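You operate a simulated robot arm through the tools that you are given. There is no shell and no other tool. Be economical: measure what you need, move in short steps, check, and stop when the job is done.

Carry out the task below with a simulated two-armed robot. There is one attempt and no reset: what you move stays moved.

JOB
Mount the wipe roll on the roll stand, roller pressure 3.
Fine: lock it with the green knob, then slide the white knob fully up to the roll. The stand slides, so hold it for both. The black dial sets the pressure, last.

It is judged by the outcome, as a careful person would: the job done as asked, and still so three seconds after it is handed in. It fails if anything else is knocked over, pushed out of place, dropped, spilled or broken.

ROBOT AND FRAMES
Two 7-joint arms with two-finger parallel grippers on one trunk, on a base that drives. Base frame: it is fixed to the floor where the robot stands at the start and does not move with it; the origin is under the middle of the robot, x ahead of it, y to its left, z up. Lengths are in cm, angles in degrees, forces in N, time in s.
The left shoulder is at the start at [7, 16.3, 135.2], the right one opposite. With the tool pointing down near the work surface each hand reaches from about 10 to 42 cm from the robot's upright axis, wherever it stands, measured 20 degrees to its own side. Places, roughly: bar with the blue tip [175, 50, 50]; bar with the red tip [150, -100, 100]; black button of the water tank [70, -10, 40]; black dial [60, -20, 90]; blue button of the winder [100, 20, 120]; blue crate [75, -100, 25]; blue dial [150, 40, 90]; carton former [125, -75, 100]; carton with the red label [175, -75, 25]; carton with the white label [175, -75, 25]; collar with the blue knob [60, 40, 100]; crank of the hand press [130, -80, 40]; crank of the winder [90, 20, 110]; dial of the can stand [70, -130, 100]; filter box [100, -125, 100]; filter slide [100, -100, 100]. Payload 3.43 kg a hand.
The tool frame of a hand sits at the grasp point between the pads (the TCP): z along the fingers, y along the line on which they close. The tips reach 3.4 cm beyond it. Largest opening 12.8 cm; finger width 2.4, thickness 1.2; the body of the gripper, 4.8 by 13 cm, starts 9.6 cm behind the TCP.
Orientation is told as [roll, pitch, yaw] about the base's x, y, z axes, in that order, counted from this pose: with the fingers straight down and closing along the base's y, the tool's x points along the base's -x, its y along +y and its z along -z.

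CONTROLS
- The arms move only by the tool arm_command. It takes "left_rows", "right_rows" or both (then of equal length, played together; a hand with none holds still); each is a list of rows, each a list of 6 numbers: the shift along the base's x, y, z in cm, then the turn, a rotation vector about the base's x, y, z in rad. In form: [[tx, ty, tz, ax, ay, az], ...]. A call has 1 to 10 rows; each row shifts and turns the commanded pose from where the row before left it. "left_claw" and "right_claw" are, for a hand that has rows, the finger opening in cm, from 0 to 12.8, set as the call begins (left out, the last holds). A row lasts 0.2 s, in which the tool goes at most 5 cm and 8.6 degrees; a call with a longer step from one row to the next is refused whole, and so is a gripper value outside its range. Where a pose cannot be reached the arm comes as near as it can. A force on the tool above 70 N (or 10 N above the force at the start of the call, whichever is more), or a blocked arm, ends the call early, and 0.2 s more pass. The fingers move at their own pace (about 15.3 cm/s each) and stop on an object; they squeeze with about 39 N. The grip force told is the motor's: it shows also when the fingers shut on nothing. Time passes only in rows, and 0.2 s behind the last, so rows that do not move let the fingers close. It gives the time, the measured TCP pose, the force on the tool (base axes), the opening and the grip force at its end, in the units of the frame above (readings bear some noise), with the torque about the TCP (base axes, N m) and any sound that the robot's microphone picked up.
- Cameras (640 x 400 px; columns grow to the right, rows downward): "scene" is now at [13.02, -2.71, 156.84]; the picture's right is [-0.30, -0.95, 0.00], its down [-0.64, 0.20, -0.74] and it looks along [0.71, -0.22, -0.67] (base axes); focal length 214 px, centre (320, 200). "left" rides on the left gripper at [7.6, 1.1, -16] in its tool frame; the picture's right is [-0.15, 0.99, 0.00], its down [-0.88, -0.13, -0.46] and it looks along [-0.45, -0.07, 0.89] (tool axes); focal length 234 px, centre (320, 200). "right" rides on the right gripper at [7.6, -1.1, -16] in its tool frame; the picture's right is [0.15, 0.99, 0.00], its down [-0.88, 0.13, -0.46] and it looks along [-0.45, 0.07, 0.89] (tool axes); focal length 234 px, centre (320, 200). There is no depth. A picture from a camera that has moved, and an enlarged one, comes with that camera's place and axes in the base frame and with its lens.
- snapshot(camera): a new picture of that camera. It takes no simulated time.
- lift_body(by): slides the trunk up (or, below 0, down) by that many cm; the arms and the scene camera ride with it, the base frame stays. It gives what a move gives, with no picture.
- steer(legs): drives the robot by 1 to 6 legs, each [ahead, left, turn to the left] in cm, cm and degrees, along the robot's own axes; the way and the turn of a leg run together, so that a leg with both is an arc; at most 150 cm and 180 degrees a leg. The arms and the cameras ride along, it lands a little off, and it stops where it bumps. It gives what a move gives.
- aim_head(pan, tilt): turns the head with the scene camera to pan (to the left, within 86 degrees either way) and tilt (down, from -29 to 69), counted from straight ahead of the robot. It gives what a move gives.
- close_up(camera, box): a new picture of the part [left, top, right, bottom] of that camera's present view, enlarged. It takes no simulated time.
- close_job(): hands the job in; it is judged then, once.

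Work in short steps. Places have to be worked out from the pictures, the camera data and where the tool is seen: move nearer, look again, correct. Check each grasp and each placing, and mend what went wrong. You have 120 turns and 92 pictures in all, those below and enlarged ones among them. Open the grippers and draw the arms clear of the work before you hand the job in, unless the task says otherwise; then end with one line.

The tools are called after "Request:" as a command line: name --argument value ..., lists and objects as JSON in quotes. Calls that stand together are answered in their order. arm_command: Moves the arms, as the interface text tells. Its arguments: {"type":"object","properties":{"left_rows":{"type":"array"},"left_claw":{"type":"number"},"right_rows":{"type":"array"},"right_claw":{"type":"number"}},"required":[]} The other tools are called the same way: lift_body (by) slides the trunk up or down; steer (legs) drives the base; aim_head (pan, tilt) turns the head that bears the scene camera; snapshot (camera) takes a picture; close_up (camera, box) takes an enlarged picture of a part of a camera's view; close_job () hands the job in.

At the start:

```text
t: 0.0
left_tool_pos: [52.12, -1.66, 132.68]
left_orientation: [0.1, 0.0, 0.1]
left_wrist_force: [-0.2, 1.7, 0.2]
left_ft_torque: [-0.04, -0.03, 0.0]
left_finger_gap: 12.8
left_grip_force: 0.0
right_tool_pos: [34.61, -49.09, 127.72]
right_orientation: [-0.1, 0.0, 0.0]
right_wrist_force: [0.0, 0.1, -1.0]
right_ft_torque: [-0.02, 0.02, -0.01]
right_finger_gap: 12.81
right_grip_force: 0.0
trunk travel left (down, up): [-83.2, 10.8]
robot x, y, heading: [-0.14, -0.05, -0.1]
head pan, tilt: [-17.5, 42.3]
```

scene: 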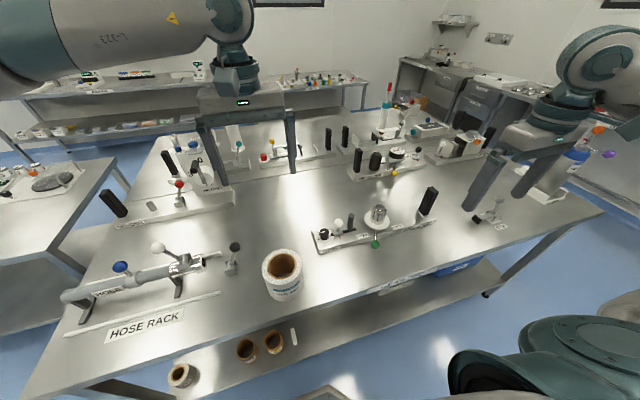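
right: 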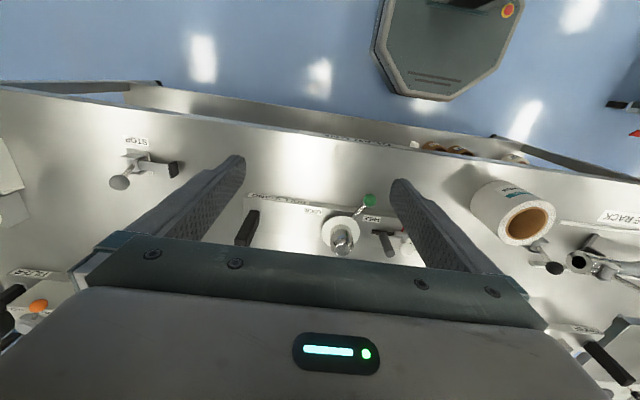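
left: 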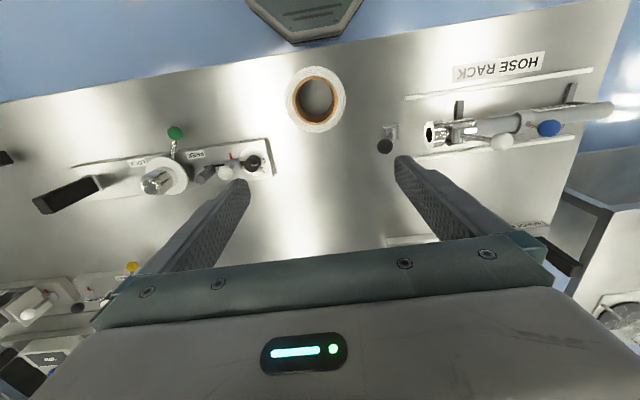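

The roll stand (green knob, white knob, black dial) is in mid-table, with the roll standing to its left. I'll take enlarged views of the stand.

Request:
close_up --camera "scene" --box '[230, 170, 460, 314]'

Request:
close_up --camera "left" --box '[20, 60, 360, 272]'

```text
2.78 times, centred on (345, 242) of scene
camera zoom: at [13.02, -2.71, 156.84], right [-0.3, -0.95, 0.0], down [-0.64, 0.2, -0.74], along [0.71, -0.22, -0.67], focal length 596 px, centre (251, 83)
```

zoom: 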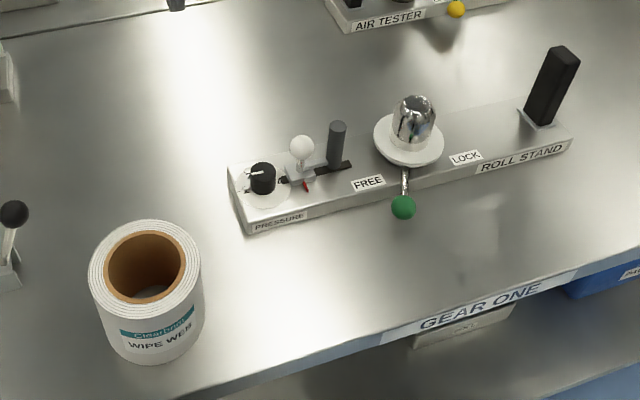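

```text
1.88 times, centred on (190, 166) of left
camera zoom: at [44.48, -0.54, 148.74], right [0.14, 0.99, 0.0], down [0.88, -0.13, 0.46], along [0.45, -0.07, -0.89], focal length 441 px, centre (565, 264)
```

zoom: 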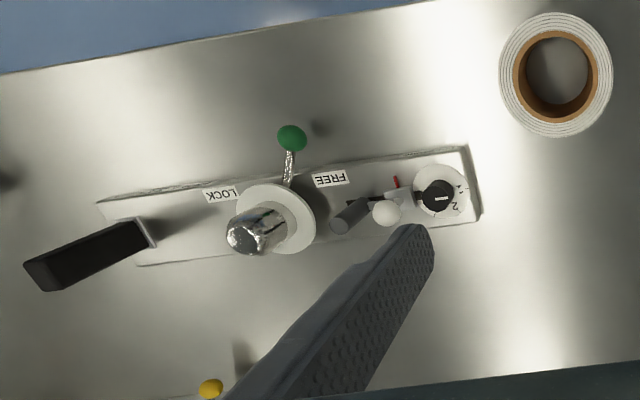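

I put the spindle top near (58.5,-38.4,104), the handle at (60,-61,93–106), the white knob at (59,-24,100), the green knob at (50,-34,95.5), the dial at (59,-18.5,96) and the roll top at (48,-2,101). I'll drive right, then a little closer, to bring these within reach.

Request:
steer --legs '[[0, -33, 0], [7, 0, 0]]'

Request:
aim_head --pan 0 --tilt 60

Request:
snapshot --camera "scene"

Request:
snapshot --camera "left"

```text
t: 2.8
left_tool_pos: [58.55, -34.77, 132.99]
left_orientation: [-0.1, -0.3, 0.1]
left_wrist_force: [-1.3, 0.3, -0.1]
left_ft_torque: [-0.03, -0.07, -0.01]
left_finger_gap: 12.82
left_grip_force: 0.1
right_tool_pos: [41.07, -82.31, 128.07]
right_orientation: [-0.1, -0.3, 0.1]
right_wrist_force: [-1.2, -0.4, 0.0]
right_ft_torque: [-0.07, -0.09, -0.03]
right_finger_gap: 12.8
right_grip_force: 0.1
trunk travel left (down, up): [-83.2, 10.8]
robot x, y, heading: [7.26, -32.69, 0.1]
head pan, tilt: [-17.5, 42.3]
```

```text
t: 3.6
left_tool_pos: [59.41, -34.93, 132.58]
left_orientation: [0.1, 0.1, 0.1]
left_wrist_force: [0.2, -0.6, -0.7]
left_ft_torque: [0.04, 0.04, 0.04]
left_finger_gap: 12.76
left_grip_force: 0.0
right_tool_pos: [41.84, -82.46, 127.57]
right_orientation: [-0.1, 0.1, 0.1]
right_wrist_force: [0.2, 0.3, 0.0]
right_ft_torque: [0.01, 0.09, 0.01]
right_finger_gap: 12.82
right_grip_force: 0.0
trunk travel left (down, up): [-83.2, 10.8]
robot x, y, heading: [7.07, -33.08, -0.0]
head pan, tilt: [0.0, 60.0]
```

```text
86 pictures are left
camera scene: at [19.0, -33.5, 154.49], right [0.0, -1.0, 0.0], down [-0.87, 0.0, -0.5], along [0.5, 0.0, -0.87], focal length 214 px, centre (320, 200)
```

scene: 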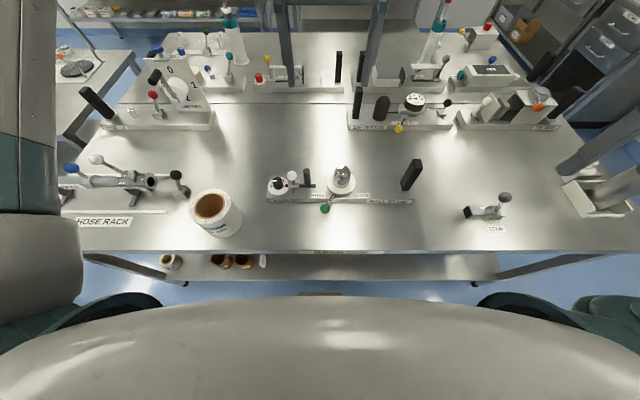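

```text
85 pictures are left
camera left: at [51.71, -33.78, 148.67], right [0.14, 0.99, 0.0], down [0.88, -0.13, 0.45], along [0.45, -0.07, -0.89], focal length 234 px, centre (320, 200)
```

left: 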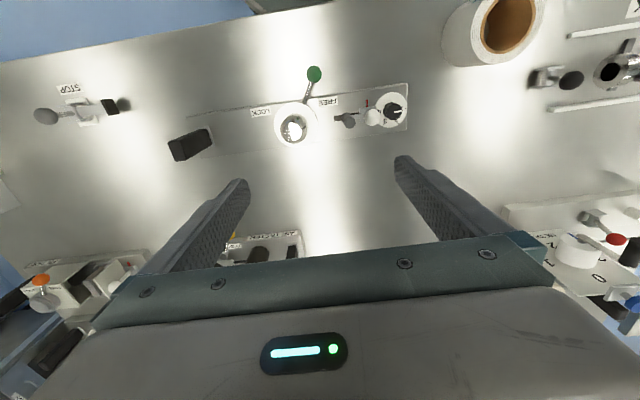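

Everything agrees with the first estimates (roll hole centre about (48.4,-2.2), top z≈101). I'll move the left hand above the roll.

Request:
arm_command --left_rows '[[-1.4, 4.1, -1.8, 0, 0, 0], [-1.4, 4.1, -1.8, 0, 0, 0], [-1.4, 4.1, -1.8, 0, 0, 0], [-1.4, 4.1, -1.8, 0, 0, 0], [-1.4, 4.1, -1.8, 0, 0, 0], [-1.4, 4.1, -1.8, 0, 0, 0], [-1.4, 4.1, -1.8, 0, 0, 0], [-1.2, 4.1, -2, 0, 0, 0], [0, 0, 0, 0, 0, 0]]' --left_claw 12.8

Request:
snapshot --camera "left"

Request:
snapshot --camera "scene"

```text
t: 5.6
left_tool_pos: [48.24, -2.25, 117.9]
left_orientation: [0.0, -0.2, 0.1]
left_wrist_force: [-0.2, -0.1, 0.1]
left_ft_torque: [0.03, -0.01, -0.01]
left_finger_gap: 12.78
left_grip_force: 0.0
right_tool_pos: [41.72, -82.44, 127.74]
right_orientation: [0.1, 0.0, 0.0]
right_wrist_force: [-0.1, -1.4, 0.0]
right_ft_torque: [0.06, 0.01, 0.02]
right_finger_gap: 12.84
right_grip_force: 0.0
trunk travel left (down, up): [-83.2, 10.8]
robot x, y, heading: [6.54, -33.22, 0.1]
head pan, tilt: [0.0, 60.0]
```

```text
84 pictures are left
camera left: at [40.57, -1.22, 133.91], right [0.14, 0.99, 0.0], down [0.88, -0.13, 0.46], along [0.45, -0.07, -0.89], focal length 234 px, centre (320, 200)
```

left: 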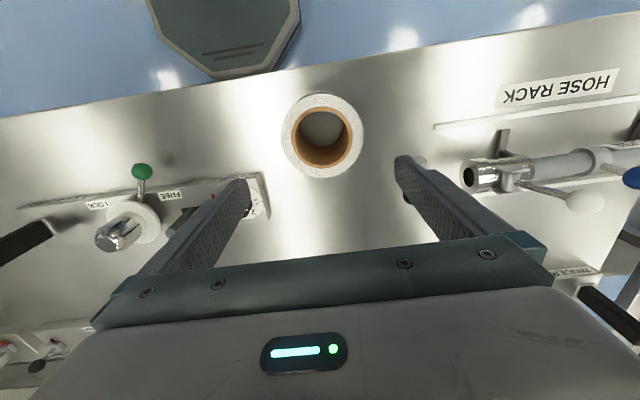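

```text
83 pictures are left
camera scene: at [18.78, -33.59, 154.51], right [0.0, -1.0, 0.0], down [-0.87, 0.0, -0.5], along [0.5, 0.0, -0.87], focal length 214 px, centre (320, 200)
```

scene: 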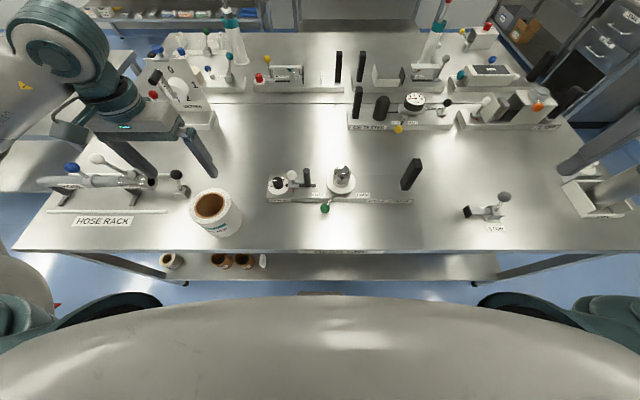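

I'll enlarge this view to centre on the roll precisely.

Request:
close_up --camera "left" --box '[260, 80, 388, 160]'

Request:
close_up --camera "scene" --box '[170, 170, 266, 230]'

```text
5.00 times, centred on (324, 120) of left
camera zoom: at [40.57, -1.22, 133.91], right [0.14, 0.99, 0.0], down [0.88, -0.13, 0.46], along [0.45, -0.07, -0.89], focal length 1171 px, centre (300, 600)
```

zoom: 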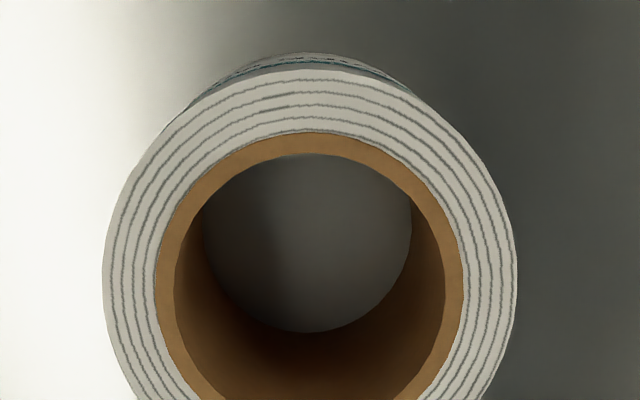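

```text
6.67 times, centred on (218, 200) of scene
camera zoom: at [18.78, -33.59, 154.51], right [0.0, -1.0, 0.0], down [-0.87, 0.0, -0.5], along [0.5, 0.0, -0.87], focal length 1430 px, centre (1000, 200)
```

zoom: 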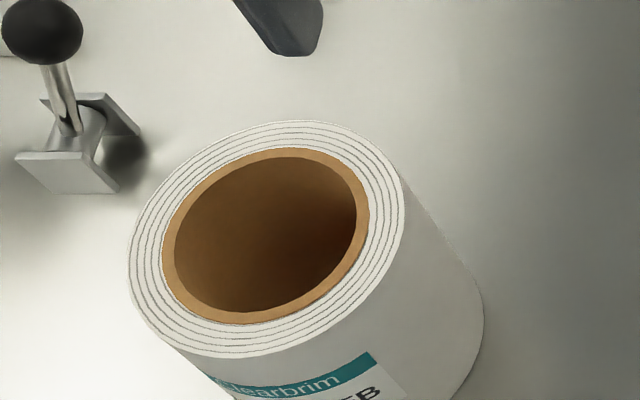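

Roll centre works out near (47.2,-2.0), diameter 11.4 and top ≈101. I'll line up and descend partway so the tips stop just above the roll.

Request:
arm_command --left_rows '[[-0.8, 0.2, -4, 0, 0, 0], [0, 0, -4, 0, 0, 0], [0, 0, -3, 0, 0, 0], [0, 0, 0, 0, 0, 0], [0, 0, 0, 0, 0, 0]]'

Request:
snapshot --camera "left"

Request:
close_up --camera "scene" --box '[130, 150, 290, 250]'

```text
t: 6.8
left_tool_pos: [47.33, -1.97, 106.95]
left_orientation: [0.0, 0.0, 0.1]
left_wrist_force: [-0.4, 0.6, -0.2]
left_ft_torque: [0.01, -0.04, 0.03]
left_finger_gap: 12.82
left_grip_force: 0.0
right_tool_pos: [41.65, -82.38, 127.72]
right_orientation: [0.0, -0.1, 0.1]
right_wrist_force: [1.0, 0.2, -0.2]
right_ft_torque: [0.0, -0.03, -0.02]
right_finger_gap: 12.79
right_grip_force: 0.0
trunk travel left (down, up): [-83.2, 10.8]
robot x, y, heading: [6.59, -33.48, 0.2]
head pan, tilt: [0.0, 60.0]
```

```text
80 pictures are left
camera left: at [39.63, -0.9, 123.07], right [0.14, 0.99, 0.0], down [0.88, -0.13, 0.46], along [0.45, -0.07, -0.89], focal length 234 px, centre (320, 200)
```

left: 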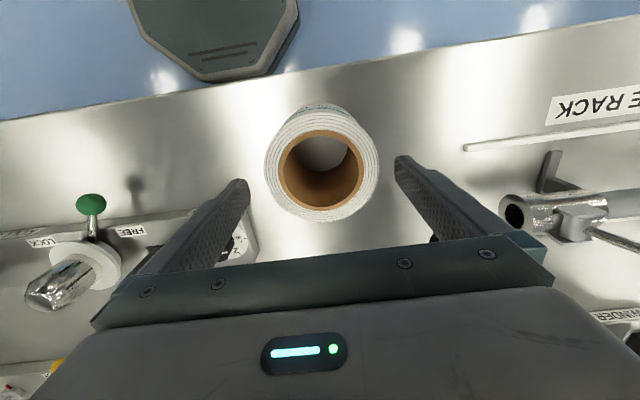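

```text
4.00 times, centred on (210, 200) of scene
camera zoom: at [18.72, -33.46, 154.51], right [0.0, -1.0, 0.0], down [-0.87, 0.0, -0.5], along [0.5, 0.0, -0.87], focal length 858 px, centre (760, 200)
```

zoom: 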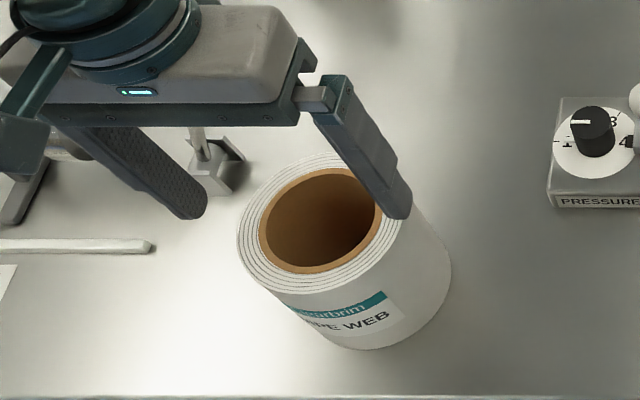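

Centred within about 0.3 cm. I'll descend to z≈99.5.

Request:
arm_command --left_rows '[[-0.3, 0.1, -2.5, 0, 0, 0], [0, 0, -2.5, 0, 0, 0], [0, 0, -2.4, 0, 0, 0], [0, 0, 0, 0, 0, 0]]'

Request:
snapshot --camera "left"

```text
t: 7.8
left_tool_pos: [47.09, -1.72, 99.7]
left_orientation: [-0.1, 0.0, 0.1]
left_wrist_force: [0.6, -0.2, -0.1]
left_ft_torque: [0.02, -0.01, 0.0]
left_finger_gap: 12.81
left_grip_force: 0.0
right_tool_pos: [41.64, -82.33, 127.75]
right_orientation: [0.0, 0.0, 0.2]
right_wrist_force: [0.1, 0.0, -0.4]
right_ft_torque: [0.02, 0.0, -0.02]
right_finger_gap: 12.82
right_grip_force: 0.0
trunk travel left (down, up): [-83.2, 10.8]
robot x, y, heading: [7.19, -33.29, -0.0]
head pan, tilt: [0.0, 60.0]
```

```text
78 pictures are left
camera left: at [39.39, -0.72, 115.67], right [0.14, 0.99, 0.0], down [0.88, -0.13, 0.46], along [0.45, -0.07, -0.89], focal length 234 px, centre (320, 200)
```

left: 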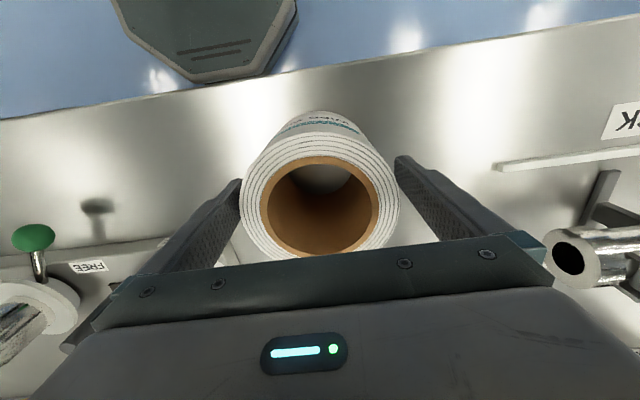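

The fingers straddle the roll with no contact, so I'll close.

Request:
arm_command --left_rows '[[0, 0, 0, 0, 0, 0], [0, 0, 0, 0, 0, 0], [0, 0, 0, 0, 0, 0]]' --left_claw 9

Request:
arm_command --left_rows '[[0, 0, 1, 0, 0, 0], [0, 0, 1, 0, 0, 0], [0, 0, 0, 0, 0, 0]]'

```text
t: 8.6
left_tool_pos: [47.12, -1.75, 99.75]
left_orientation: [0.0, -0.1, 0.1]
left_wrist_force: [0.7, 0.6, 0.1]
left_ft_torque: [0.0, 0.02, -0.01]
left_finger_gap: 11.54
left_grip_force: 39.0
right_tool_pos: [41.62, -82.36, 127.84]
right_orientation: [-0.1, 0.0, 0.1]
right_wrist_force: [-0.2, 0.2, 0.3]
right_ft_torque: [0.0, 0.01, -0.01]
right_finger_gap: 12.8
right_grip_force: 0.1
trunk travel left (down, up): [-83.2, 10.8]
robot x, y, heading: [7.4, -33.45, -0.0]
head pan, tilt: [0.0, 60.0]
```

```text
t: 9.4
left_tool_pos: [47.0, -1.82, 101.67]
left_orientation: [0.0, 0.0, 0.1]
left_wrist_force: [0.1, -0.2, -1.8]
left_ft_torque: [0.0, -0.01, 0.01]
left_finger_gap: 11.56
left_grip_force: 39.0
right_tool_pos: [41.75, -82.37, 127.89]
right_orientation: [-0.1, 0.0, 0.1]
right_wrist_force: [-0.7, -0.5, 0.0]
right_ft_torque: [-0.01, -0.01, -0.02]
right_finger_gap: 12.83
right_grip_force: 0.0
trunk travel left (down, up): [-83.2, 10.8]
robot x, y, heading: [6.74, -33.35, 0.1]
head pan, tilt: [0.0, 60.0]
```

The roll is lifted. I'll raise it well above the stand, then carry it across to the spindle at (58.7,-38.8).

Request:
arm_command --left_rows '[[0, 0, 4.5, 0, 0, 0], [0, 0, 4.5, 0, 0, 0], [0, 0, 4.5, 0, 0, 0], [0, 0, 4.0, 0, 0, 0], [0, 0, 0, 0, 0, 0]]'

Request:
arm_command --left_rows '[[1.3, -4.1, 0, 0, 0, 0], [1.3, -4.1, 0, 0, 0, 0], [1.3, -4.1, 0, 0, 0, 0], [1.3, -4.1, 0, 0, 0, 0], [1.3, -4.1, 0, 0, 0, 0], [1.3, -4.1, 0, 0, 0, 0], [1.3, -4.1, 0, 0, 0, 0], [1.3, -4.1, 0, 0, 0, 0], [1.3, -4.2, 0, 0, 0, 0], [0, 0, 0, 0, 0, 0]]'

Request:
snapshot --camera "scene"

Request:
snapshot --camera "left"

Request:
snapshot --camera "right"

```text
t: 10.6
left_tool_pos: [46.92, -1.72, 119.09]
left_orientation: [0.0, 0.0, 0.3]
left_wrist_force: [1.0, 0.0, -2.3]
left_ft_torque: [0.02, -0.01, -0.02]
left_finger_gap: 11.54
left_grip_force: 39.2
right_tool_pos: [41.68, -82.41, 127.67]
right_orientation: [-0.1, 0.0, 0.1]
right_wrist_force: [0.0, 0.4, 0.7]
right_ft_torque: [-0.01, 0.04, -0.01]
right_finger_gap: 12.81
right_grip_force: 0.1
trunk travel left (down, up): [-83.2, 10.8]
robot x, y, heading: [7.17, -33.13, -0.1]
head pan, tilt: [0.0, 60.0]
```

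```text
t: 12.8
left_tool_pos: [58.82, -38.7, 119.26]
left_orientation: [-0.1, 0.0, 0.2]
left_wrist_force: [0.0, 0.6, -1.8]
left_ft_torque: [-0.01, -0.01, 0.01]
left_finger_gap: 11.54
left_grip_force: 38.8
right_tool_pos: [41.76, -82.22, 127.77]
right_orientation: [-0.1, 0.1, 0.0]
right_wrist_force: [-0.1, -0.8, -0.3]
right_ft_torque: [0.01, -0.02, -0.01]
right_finger_gap: 12.8
right_grip_force: 0.0
trunk travel left (down, up): [-83.2, 10.8]
robot x, y, heading: [7.06, -33.51, 0.0]
head pan, tilt: [0.0, 60.0]
```

```text
77 pictures are left
camera scene: at [18.71, -33.34, 154.51], right [0.0, -1.0, 0.0], down [-0.87, 0.0, -0.5], along [0.5, 0.0, -0.87], focal length 214 px, centre (320, 200)
```

scene: 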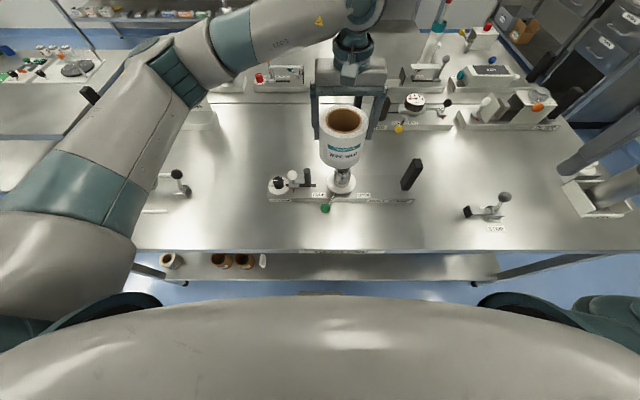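

```text
76 pictures are left
camera left: at [51.07, -37.57, 135.28], right [0.14, 0.99, 0.0], down [0.88, -0.13, 0.46], along [0.45, -0.07, -0.89], focal length 234 px, centre (320, 200)
```

left: 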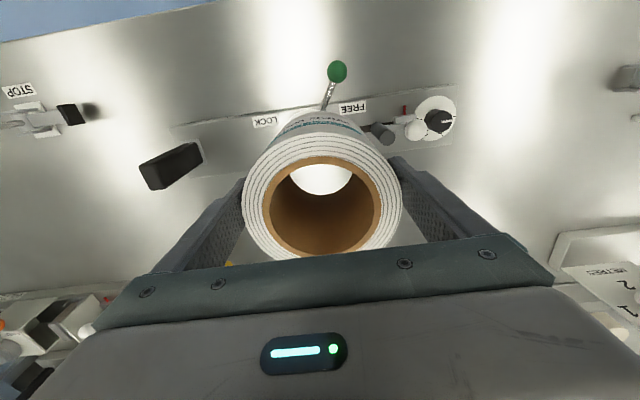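

```text
75 pictures are left
camera right: at [34.09, -83.47, 143.75], right [-0.15, 0.99, 0.0], down [0.88, 0.13, 0.46], along [0.45, 0.07, -0.89], focal length 234 px, centre (320, 200)
```

right: 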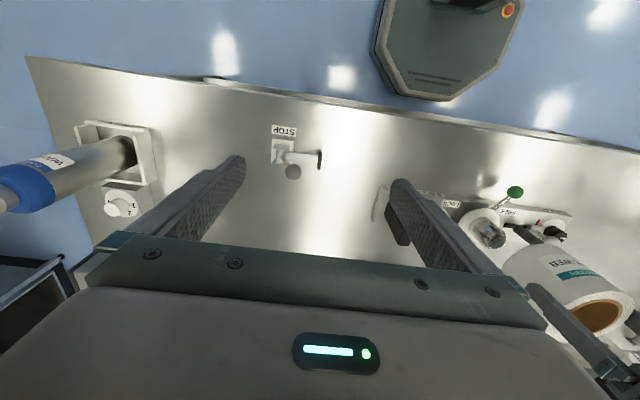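

The arm reaches well. I'll enlarge views to fix the spindle position relative to the roll.

Request:
close_up --camera "right" --box '[430, 160, 638, 290]'

Request:
close_up --camera "scene" --box '[260, 90, 436, 220]'

Request:
close_up --camera "left" --box '[230, 100, 420, 220]'

```text
3.08 times, centred on (534, 225) of right
camera zoom: at [34.09, -83.47, 143.75], right [-0.15, 0.99, 0.0], down [0.88, 0.13, 0.46], along [0.45, 0.07, -0.89], focal length 720 px, centre (-338, 123)
```

zoom: 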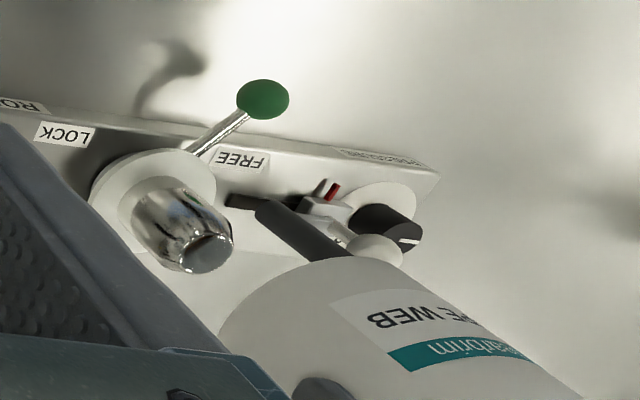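

```text
3.08 times, centred on (348, 155) of scene
camera zoom: at [18.71, -33.34, 154.51], right [0.0, -1.0, 0.0], down [-0.87, 0.0, -0.5], along [0.5, 0.0, -0.87], focal length 660 px, centre (234, 338)
```

zoom: 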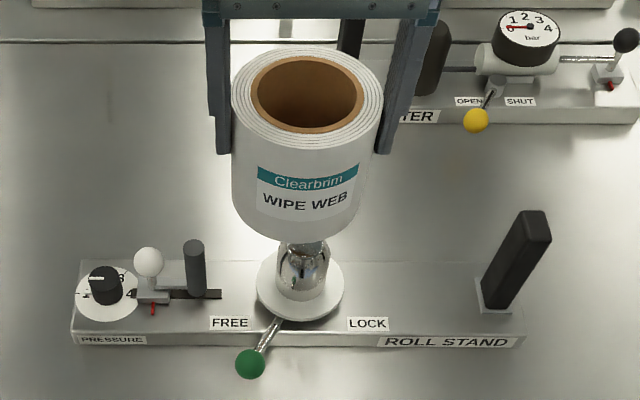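

```text
3.33 times, centred on (325, 160) of left
camera zoom: at [51.07, -37.57, 135.28], right [0.14, 0.99, 0.0], down [0.88, -0.13, 0.46], along [0.45, -0.07, -0.89], focal length 781 px, centre (303, 333)
```

zoom: 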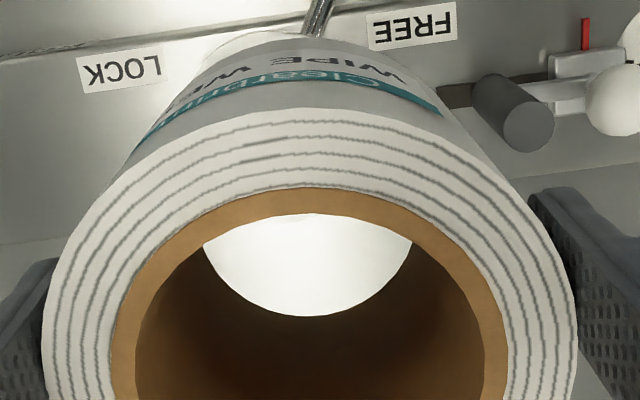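

The spindle axis is nearer (59.5,-40.3), flange z≈96, top ≈103. I'll shift the roll there and lower partway.

Request:
arm_command --left_rows '[[0.6, -1.6, 0, 0, 0, 0], [0, 0, -2, 0, 0, 0], [0, 0, -2, 0, 0, 0], [0, 0, 0, 0, 0, 0]]'

Request:
close_up --camera "scene" --box '[260, 90, 436, 220]'

Request:
close_up --camera "right" --box '[430, 160, 638, 290]'

Request:
close_up --camera "left" --box '[230, 100, 420, 220]'

```text
t: 13.8
left_tool_pos: [59.28, -40.25, 115.12]
left_orientation: [0.0, 0.0, 0.1]
left_wrist_force: [-0.2, -0.1, -2.0]
left_ft_torque: [-0.01, 0.01, 0.04]
left_finger_gap: 11.51
left_grip_force: 39.4
right_tool_pos: [41.67, -82.38, 127.74]
right_orientation: [-0.1, 0.0, 0.2]
right_wrist_force: [-0.4, 0.4, 0.5]
right_ft_torque: [-0.02, -0.01, 0.03]
right_finger_gap: 12.83
right_grip_force: 0.0
trunk travel left (down, up): [-83.2, 10.8]
robot x, y, heading: [6.83, -33.38, 0.2]
head pan, tilt: [0.0, 60.0]
```

```text
3.08 times, centred on (348, 155) of scene
camera zoom: at [18.71, -33.56, 154.51], right [0.0, -1.0, 0.0], down [-0.87, 0.0, -0.5], along [0.5, 0.0, -0.87], focal length 660 px, centre (234, 338)
```

zoom: 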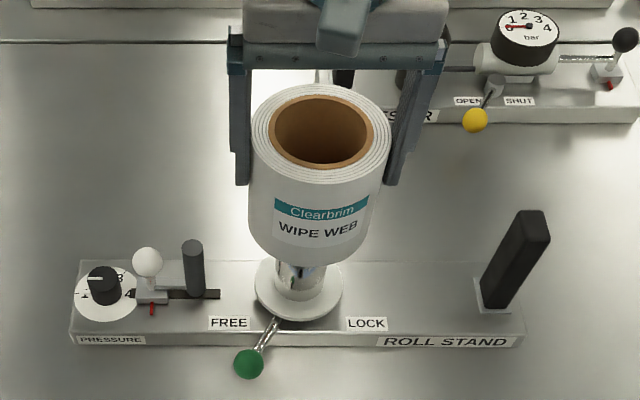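

```text
3.08 times, centred on (534, 225) of right
camera zoom: at [34.08, -83.68, 143.67], right [-0.15, 0.99, 0.0], down [0.88, 0.13, 0.46], along [0.45, 0.07, -0.89], focal length 720 px, centre (-338, 123)
```

zoom: 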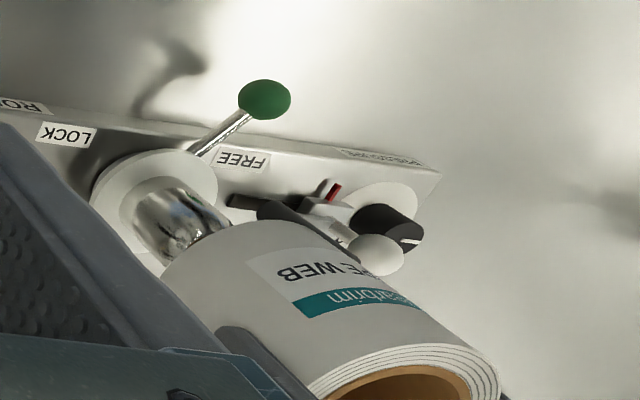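

```text
3.33 times, centred on (325, 160) of left
camera zoom: at [51.58, -39.29, 131.17], right [0.14, 0.99, 0.0], down [0.88, -0.13, 0.46], along [0.45, -0.07, -0.89], focal length 781 px, centre (303, 333)
```

zoom: 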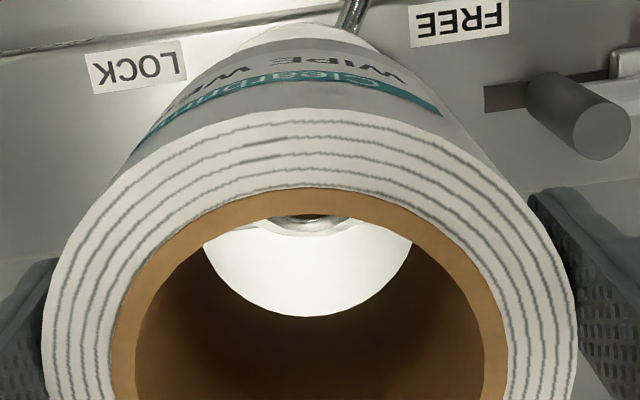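

Alignment agrees in all three views (spindle seen through the hole at about y=-40.5). I'll lower gradually.

Request:
arm_command --left_rows '[[0, -0.2, -2, 0, 0, 0], [0, 0, -2, 0, 0, 0], [0, 0, -2, 0, 0, 0], [0, 0, -2, 0, 0, 0], [0, 0, 0, 0, 0, 0]]'

Request:
close_up --camera "scene" --box '[260, 90, 436, 220]'

Request:
close_up --camera "right" --box '[430, 160, 638, 290]'

Request:
close_up --camera "left" --box '[200, 80, 440, 230]'

```text
t: 15.0
left_tool_pos: [59.3, -40.51, 107.24]
left_orientation: [0.0, -0.1, 0.1]
left_wrist_force: [0.7, -0.2, -1.2]
left_ft_torque: [-0.01, 0.02, 0.04]
left_finger_gap: 11.5
left_grip_force: 39.5
right_tool_pos: [41.75, -82.53, 127.8]
right_orientation: [0.0, 0.0, 0.1]
right_wrist_force: [0.2, -0.5, 0.9]
right_ft_torque: [0.01, -0.03, -0.01]
right_finger_gap: 12.79
right_grip_force: 0.0
trunk travel left (down, up): [-83.2, 10.8]
robot x, y, heading: [6.71, -33.21, 0.2]
head pan, tilt: [0.0, 60.0]
```

```text
3.08 times, centred on (348, 155) of scene
camera zoom: at [18.7, -33.47, 154.51], right [0.0, -1.0, 0.0], down [-0.87, 0.0, -0.5], along [0.5, 0.0, -0.87], focal length 660 px, centre (234, 338)
```

zoom: 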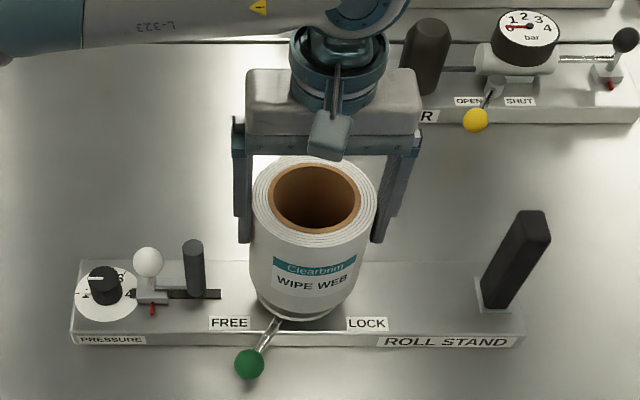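

```text
3.08 times, centred on (534, 225) of right
camera zoom: at [34.08, -83.59, 143.71], right [-0.15, 0.99, 0.0], down [0.88, 0.13, 0.46], along [0.45, 0.07, -0.89], focal length 720 px, centre (-338, 123)
```

zoom: 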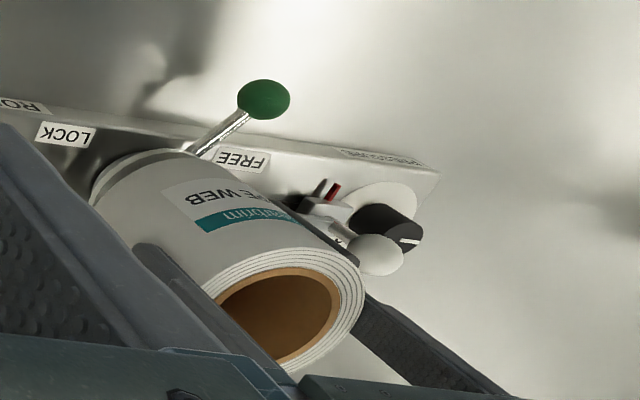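

```text
2.67 times, centred on (320, 155) of left
camera zoom: at [51.59, -39.49, 123.27], right [0.14, 0.99, 0.0], down [0.88, -0.13, 0.46], along [0.45, -0.07, -0.89], focal length 624 px, centre (320, 320)
```

zoom: 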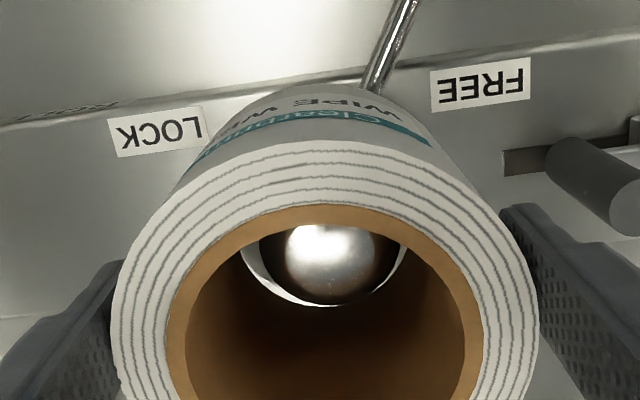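

The spindle dome is inside the hole, so I'll lower in small steps until it seats on the flange.

Request:
arm_command --left_rows '[[0.1, 0.2, -0.4, 0, 0, 0], [0, 0, -0.4, 0, 0, 0], [0, 0, -0.3, 0, 0, 0], [0, 0, 0, 0, 0, 0]]'

Request:
close_up --camera "scene" --box '[300, 130, 380, 200]'

```text
t: 16.0
left_tool_pos: [59.47, -40.32, 106.08]
left_orientation: [-0.1, 0.0, 0.1]
left_wrist_force: [0.5, 0.2, -0.6]
left_ft_torque: [0.01, 0.0, 0.0]
left_finger_gap: 11.51
left_grip_force: 39.2
right_tool_pos: [41.71, -82.23, 127.68]
right_orientation: [0.0, 0.0, 0.0]
right_wrist_force: [-0.8, 0.3, -0.2]
right_ft_torque: [-0.04, 0.02, -0.02]
right_finger_gap: 12.8
right_grip_force: 0.1
trunk travel left (down, up): [-83.2, 10.8]
robot x, y, heading: [6.85, -33.22, 0.2]
head pan, tilt: [0.0, 60.0]
```

```text
5.71 times, centred on (340, 165) of scene
camera zoom: at [18.73, -33.45, 154.51], right [0.0, -1.0, 0.0], down [-0.87, 0.0, -0.5], along [0.5, 0.0, -0.87], focal length 1226 px, centre (206, 400)
```

zoom: 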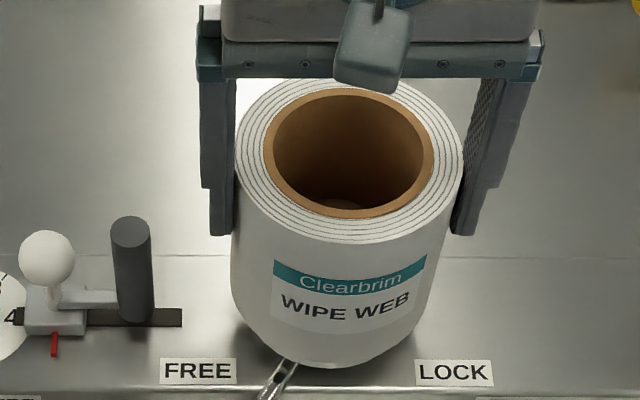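

Force still shows the roll's weight being carried (decreasing); I'll continue down gently.

Request:
arm_command --left_rows '[[0, 0, -0.3, 0, 0, 0], [0, 0, -0.2, 0, 0, 0], [0, 0, 0, 0, 0, 0]]'

Request:
arm_command --left_rows '[[0, 0, -0.2, 0, 0, 0], [0, 0, -0.2, 0, 0, 0], [0, 0, 0, 0, 0, 0]]'

```text
t: 16.8
left_tool_pos: [59.41, -40.38, 105.61]
left_orientation: [0.1, 0.1, 0.0]
left_wrist_force: [0.0, -0.2, -2.6]
left_ft_torque: [-0.04, 0.03, -0.02]
left_finger_gap: 11.51
left_grip_force: 39.6
right_tool_pos: [41.72, -82.48, 127.71]
right_orientation: [0.0, 0.0, 0.1]
right_wrist_force: [0.5, 0.0, -1.0]
right_ft_torque: [0.0, -0.01, -0.04]
right_finger_gap: 12.8
right_grip_force: 0.0
trunk travel left (down, up): [-83.2, 10.8]
robot x, y, heading: [6.91, -32.95, 0.3]
head pan, tilt: [0.0, 60.0]
```

```text
t: 17.6
left_tool_pos: [59.28, -40.31, 105.45]
left_orientation: [-0.1, -0.3, 0.1]
left_wrist_force: [1.5, 2.0, 17.3]
left_ft_torque: [0.81, 0.3, -0.14]
left_finger_gap: 11.49
left_grip_force: 39.2
right_tool_pos: [41.55, -82.32, 127.92]
right_orientation: [0.0, -0.1, 0.0]
right_wrist_force: [1.0, 0.7, 0.4]
right_ft_torque: [0.0, 0.02, -0.02]
right_finger_gap: 12.79
right_grip_force: 0.0
trunk travel left (down, up): [-83.2, 10.8]
robot x, y, heading: [6.86, -33.46, 0.2]
head pan, tilt: [0.0, 60.0]
```

The roll has seated (17 N upward at z=105.45, as expected). I'll ease off and open.

Request:
arm_command --left_rows '[[0, 0, 0.2, 0, 0, 0], [0, 0, 0, 0, 0, 0]]'

Request:
arm_command --left_rows '[[0, 0, 0, 0, 0, 0], [0, 0, 0, 0, 0, 0]]' --left_claw 12.8

Request:
close_up --camera "left" --box '[200, 80, 440, 230]'

Request:
close_up --camera "scene" --box '[260, 110, 436, 220]'

```text
t: 18.2
left_tool_pos: [59.33, -40.37, 105.46]
left_orientation: [0.0, -0.2, 0.2]
left_wrist_force: [3.5, -1.5, 7.7]
left_ft_torque: [0.28, -0.45, -0.21]
left_finger_gap: 11.48
left_grip_force: 39.1
right_tool_pos: [41.71, -82.37, 127.69]
right_orientation: [-0.1, 0.0, 0.0]
right_wrist_force: [1.0, 0.3, 0.2]
right_ft_torque: [-0.02, 0.01, 0.04]
right_finger_gap: 12.79
right_grip_force: 0.1
trunk travel left (down, up): [-83.2, 10.8]
robot x, y, heading: [6.94, -33.23, 0.2]
head pan, tilt: [0.0, 60.0]
```

```text
t: 18.8
left_tool_pos: [59.33, -40.29, 105.47]
left_orientation: [0.0, 0.0, 0.2]
left_wrist_force: [1.0, 0.4, 0.9]
left_ft_torque: [-0.04, -0.02, -0.04]
left_finger_gap: 12.79
left_grip_force: 0.1
right_tool_pos: [41.69, -82.42, 127.81]
right_orientation: [-0.1, 0.0, 0.1]
right_wrist_force: [-0.8, 0.7, 0.7]
right_ft_torque: [0.01, 0.01, 0.0]
right_finger_gap: 12.83
right_grip_force: 0.2
trunk travel left (down, up): [-83.2, 10.8]
robot x, y, heading: [7.05, -33.2, 0.0]
head pan, tilt: [0.0, 60.0]
```

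```text
2.67 times, centred on (320, 155) of left
camera zoom: at [51.64, -39.29, 121.46], right [0.14, 0.99, 0.0], down [0.88, -0.13, 0.46], along [0.45, -0.07, -0.89], focal length 624 px, centre (320, 320)
```

zoom: 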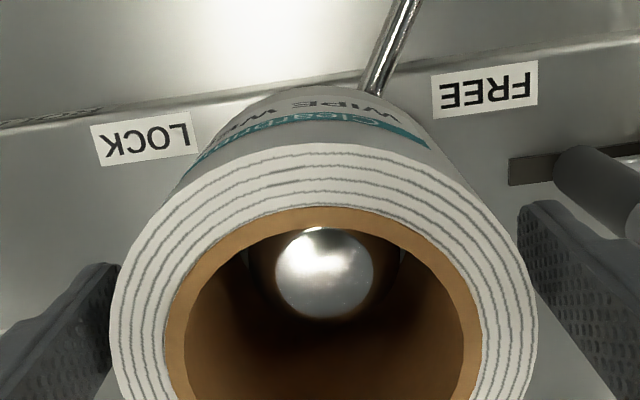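

```text
3.64 times, centred on (348, 165) of scene
camera zoom: at [18.69, -33.46, 154.51], right [0.0, -1.0, 0.0], down [-0.87, 0.0, -0.5], along [0.5, 0.0, -0.87], focal length 780 px, centre (218, 327)
```

zoom: 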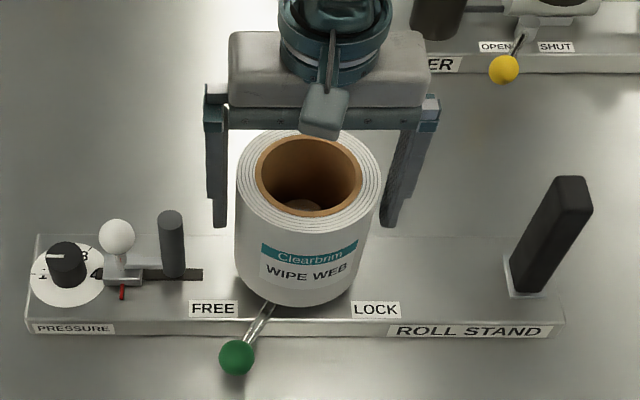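

The roll is seated and the fingers are free. I'll raise the left hand clear and move it aside, then bring the right hand above the black handle (59.5,-62).

Request:
arm_command --left_rows '[[0, 0, 2, 0, 0, 0], [0, 0, 4, 0, 0, 0], [0, 0, 4, 0, 0, 0], [0, 0, 4, 0, 0, 0], [-2, 4, 0, 0, 0, 0], [-3, 4, 0, 0, 0, 0], [-3, 4, 0, 0, 0, 0], [0, 0, 0, 0, 0, 0]]'

Request:
arm_command --right_rows '[[2.2, 2.5, -1, 0, 0, 0], [2.2, 2.5, -1, 0, 0, 0], [2.2, 2.5, -1, 0, 0, 0], [2.2, 2.5, -1, 0, 0, 0], [2.2, 2.5, -1, 0, 0, 0], [2.2, 2.6, -1, 0, 0, 0], [2.2, 2.6, -1, 0, 0, 0], [2.2, 2.6, -1, 0, 0, 0], [0, 0, 0, 0, 0, 0]]' --right_claw 8

Request:
snapshot --camera "right"

Request:
snapshot --camera "scene"

```text
t: 20.6
left_tool_pos: [51.53, -28.23, 119.26]
left_orientation: [-0.1, 0.0, 0.1]
left_wrist_force: [0.1, -0.2, -0.6]
left_ft_torque: [0.03, 0.02, -0.01]
left_finger_gap: 12.8
left_grip_force: 0.1
right_tool_pos: [41.73, -82.53, 127.72]
right_orientation: [0.0, 0.0, 0.1]
right_wrist_force: [-0.9, 0.1, -0.8]
right_ft_torque: [0.0, -0.04, 0.02]
right_finger_gap: 12.79
right_grip_force: 0.1
trunk travel left (down, up): [-83.2, 10.8]
robot x, y, heading: [7.21, -33.23, 0.2]
head pan, tilt: [0.0, 60.0]
```

```text
t: 22.6
left_tool_pos: [51.49, -28.49, 119.25]
left_orientation: [0.0, -0.1, 0.1]
left_wrist_force: [0.5, 1.5, 0.5]
left_ft_torque: [0.0, -0.04, 0.0]
left_finger_gap: 12.8
left_grip_force: 0.2
right_tool_pos: [59.33, -62.05, 119.72]
right_orientation: [0.0, 0.0, 0.1]
right_wrist_force: [-0.5, 0.1, 0.6]
right_ft_torque: [-0.03, -0.04, 0.0]
right_finger_gap: 8.0
right_grip_force: 0.0
trunk travel left (down, up): [-83.2, 10.8]
robot x, y, heading: [6.77, -33.66, 0.0]
head pan, tilt: [0.0, 60.0]
```

```text
62 pictures are left
camera right: at [51.77, -63.19, 135.66], right [-0.15, 0.99, 0.0], down [0.88, 0.13, 0.46], along [0.45, 0.07, -0.89], focal length 234 px, centre (320, 200)
```

right: 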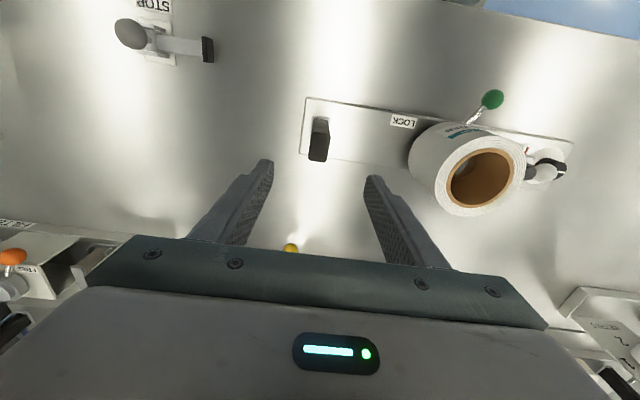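

```text
61 pictures are left
camera scene: at [18.62, -33.52, 154.52], right [0.0, -1.0, 0.0], down [-0.87, 0.0, -0.5], along [0.5, 0.0, -0.87], focal length 214 px, centre (320, 200)
```

scene: 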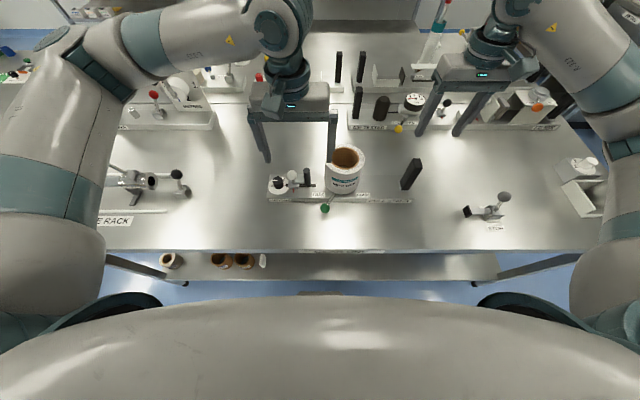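

The handle top is right below the hand (59.7,-62.2). Descending to grip height z≈100.5.

Request:
arm_command --right_rows '[[0.2, -0.1, -3, 0, 0, 0], [0, 0, -3, 0, 0, 0], [0, 0, -3, 0, 0, 0], [0, 0, -2.5, 0, 0, 0], [0, 0, -2.5, 0, 0, 0], [0, 0, -2.5, 0, 0, 0], [0, 0, -2.5, 0, 0, 0], [0, 0, 0, 0, 0, 0]]'

Request:
snapshot --camera "right"

Request:
close_up --camera "scene" --box '[260, 80, 480, 218]'

```text
t: 24.4
left_tool_pos: [51.48, -28.21, 119.14]
left_orientation: [0.0, 0.0, 0.1]
left_wrist_force: [-0.5, -0.3, -0.3]
left_ft_torque: [0.01, 0.0, 0.01]
left_finger_gap: 12.81
left_grip_force: 0.1
right_tool_pos: [59.65, -62.13, 100.74]
right_orientation: [0.0, 0.0, 0.1]
right_wrist_force: [0.2, -0.1, 0.1]
right_ft_torque: [0.02, 0.02, 0.01]
right_finger_gap: 8.02
right_grip_force: 0.0
trunk travel left (down, up): [-83.2, 10.8]
robot x, y, heading: [6.58, -33.09, -0.0]
head pan, tilt: [0.0, 60.0]
```

```text
60 pictures are left
camera right: at [51.98, -63.27, 116.68], right [-0.15, 0.99, 0.0], down [0.88, 0.13, 0.46], along [0.45, 0.07, -0.89], focal length 234 px, centre (320, 200)
```

right: 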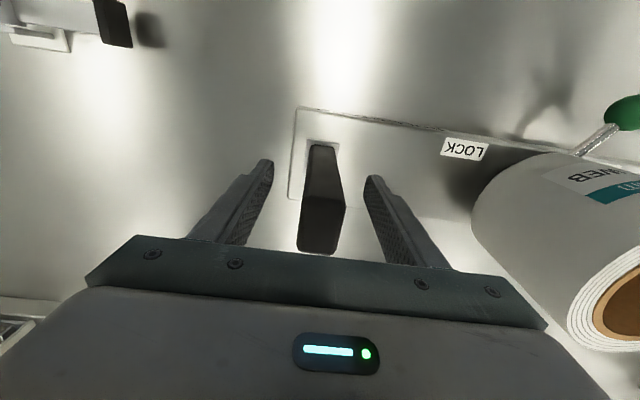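

```text
2.90 times, centred on (370, 149) of scene
camera zoom: at [18.7, -33.42, 154.51], right [0.0, -1.0, 0.0], down [-0.87, 0.0, -0.5], along [0.5, 0.0, -0.87], focal length 622 px, centre (175, 348)
```

zoom: 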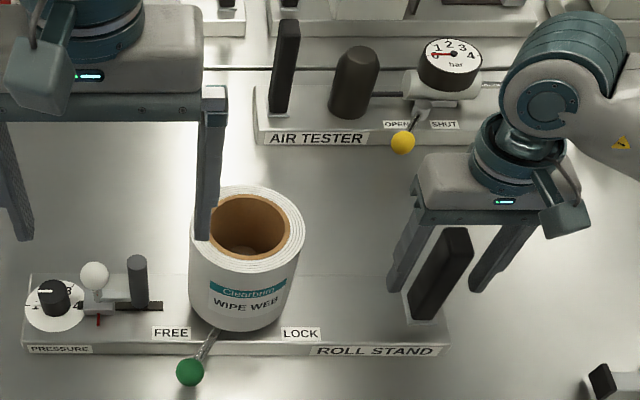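

The handle sits between the right fingers, so I'll close on it.

Request:
arm_command --right_rows '[[0, 0, 0, 0, 0, 0], [0, 0, 0, 0, 0, 0], [0, 0, 0, 0, 0, 0]]' --right_claw 2

Request:
close_up --camera "scene" --box '[260, 80, 480, 218]'

Request:
snapshot --camera "left"

```text
t: 25.2
left_tool_pos: [51.54, -28.35, 119.21]
left_orientation: [0.0, 0.0, 0.2]
left_wrist_force: [-0.1, -0.8, -0.8]
left_ft_torque: [0.02, -0.01, -0.01]
left_finger_gap: 12.79
left_grip_force: 0.0
right_tool_pos: [59.57, -62.11, 100.78]
right_orientation: [0.0, 0.0, 0.0]
right_wrist_force: [0.3, 1.0, -0.5]
right_ft_torque: [0.37, -0.07, -0.78]
right_finger_gap: 2.6
right_grip_force: 39.2
trunk travel left (down, up): [-83.2, 10.8]
robot x, y, heading: [6.78, -33.19, 0.2]
head pan, tilt: [0.0, 60.0]
```

```text
2.90 times, centred on (370, 149) of scene
camera zoom: at [18.73, -33.44, 154.51], right [0.0, -1.0, 0.0], down [-0.87, 0.0, -0.5], along [0.5, 0.0, -0.87], focal length 622 px, centre (175, 348)
```

zoom: 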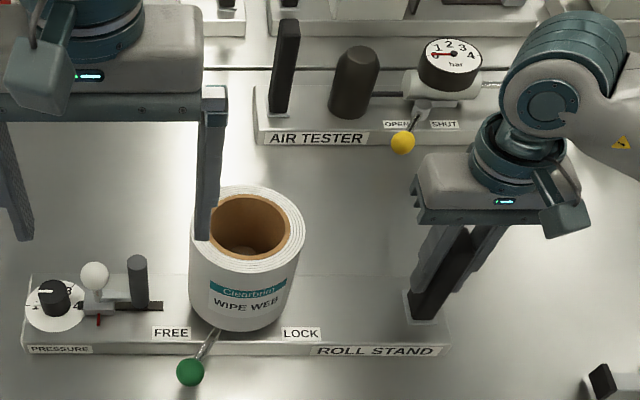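

```text
57 pictures are left
camera left: at [43.91, -27.25, 135.2], right [0.14, 0.99, 0.0], down [0.88, -0.13, 0.46], along [0.45, -0.07, -0.89], focal length 234 px, centre (320, 200)
```

left: 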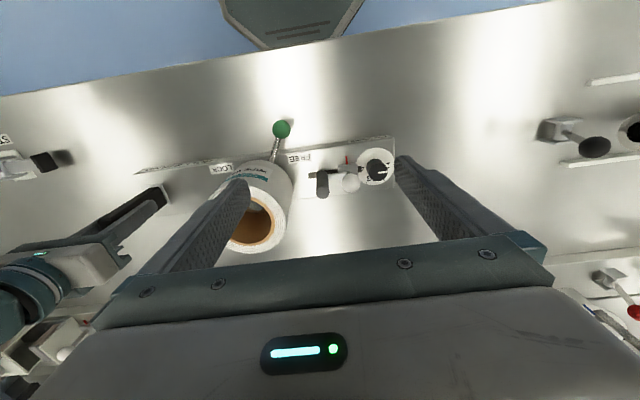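

The stand is held (handle 2.6 cm wide). The green knob is at about (50.2,-34.9,94.8), so I'll bring the left hand above it with the fingers part-open.

Request:
arm_command --left_rows '[[-0.6, -3.3, 0, 0, 0, 0], [-0.6, -3.3, -2, 0, 0, 0], [0, 0, -4, 0, 0, 0], [0, 0, -4, 0, 0, 0], [0, 0, -4, 0, 0, 0], [0, 0, 0, 0, 0, 0]]' --left_claw 6

Request:
snapshot --camera "left"

Request:
close_up --camera "scene" --box '[260, 110, 420, 230]'

```text
t: 26.6
left_tool_pos: [50.35, -34.9, 105.35]
left_orientation: [0.1, 0.0, 0.1]
left_wrist_force: [0.1, 0.7, -0.2]
left_ft_torque: [0.01, -0.02, -0.01]
left_finger_gap: 5.97
left_grip_force: 0.2
right_tool_pos: [59.59, -62.16, 100.73]
right_orientation: [-0.1, 0.0, 0.1]
right_wrist_force: [1.4, -2.7, 0.2]
right_ft_torque: [0.53, 0.32, -0.77]
right_finger_gap: 2.59
right_grip_force: 38.6
trunk travel left (down, up): [-83.2, 10.8]
robot x, y, heading: [6.84, -33.42, 0.1]
head pan, tilt: [0.0, 60.0]
```

```text
56 pictures are left
camera left: at [42.7, -34.0, 121.42], right [0.14, 0.99, 0.0], down [0.88, -0.13, 0.46], along [0.45, -0.07, -0.89], focal length 234 px, centre (320, 200)
```

left: 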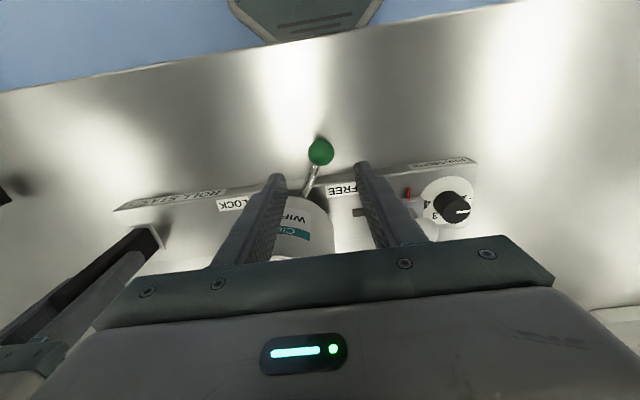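

```text
3.33 times, centred on (340, 170) of scene
camera zoom: at [18.75, -33.5, 154.51], right [0.0, -1.0, 0.0], down [-0.87, 0.0, -0.5], along [0.5, 0.0, -0.87], focal length 715 px, centre (253, 300)
```

zoom: 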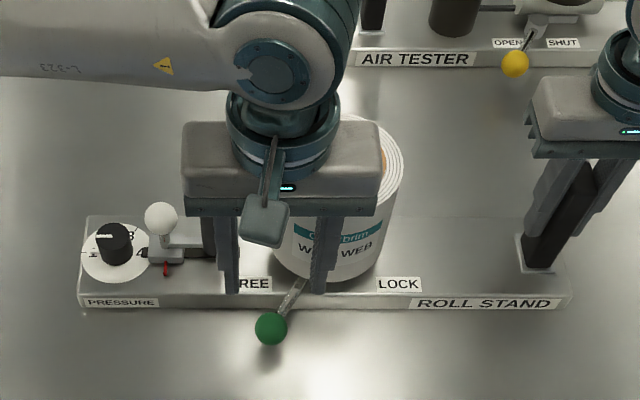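

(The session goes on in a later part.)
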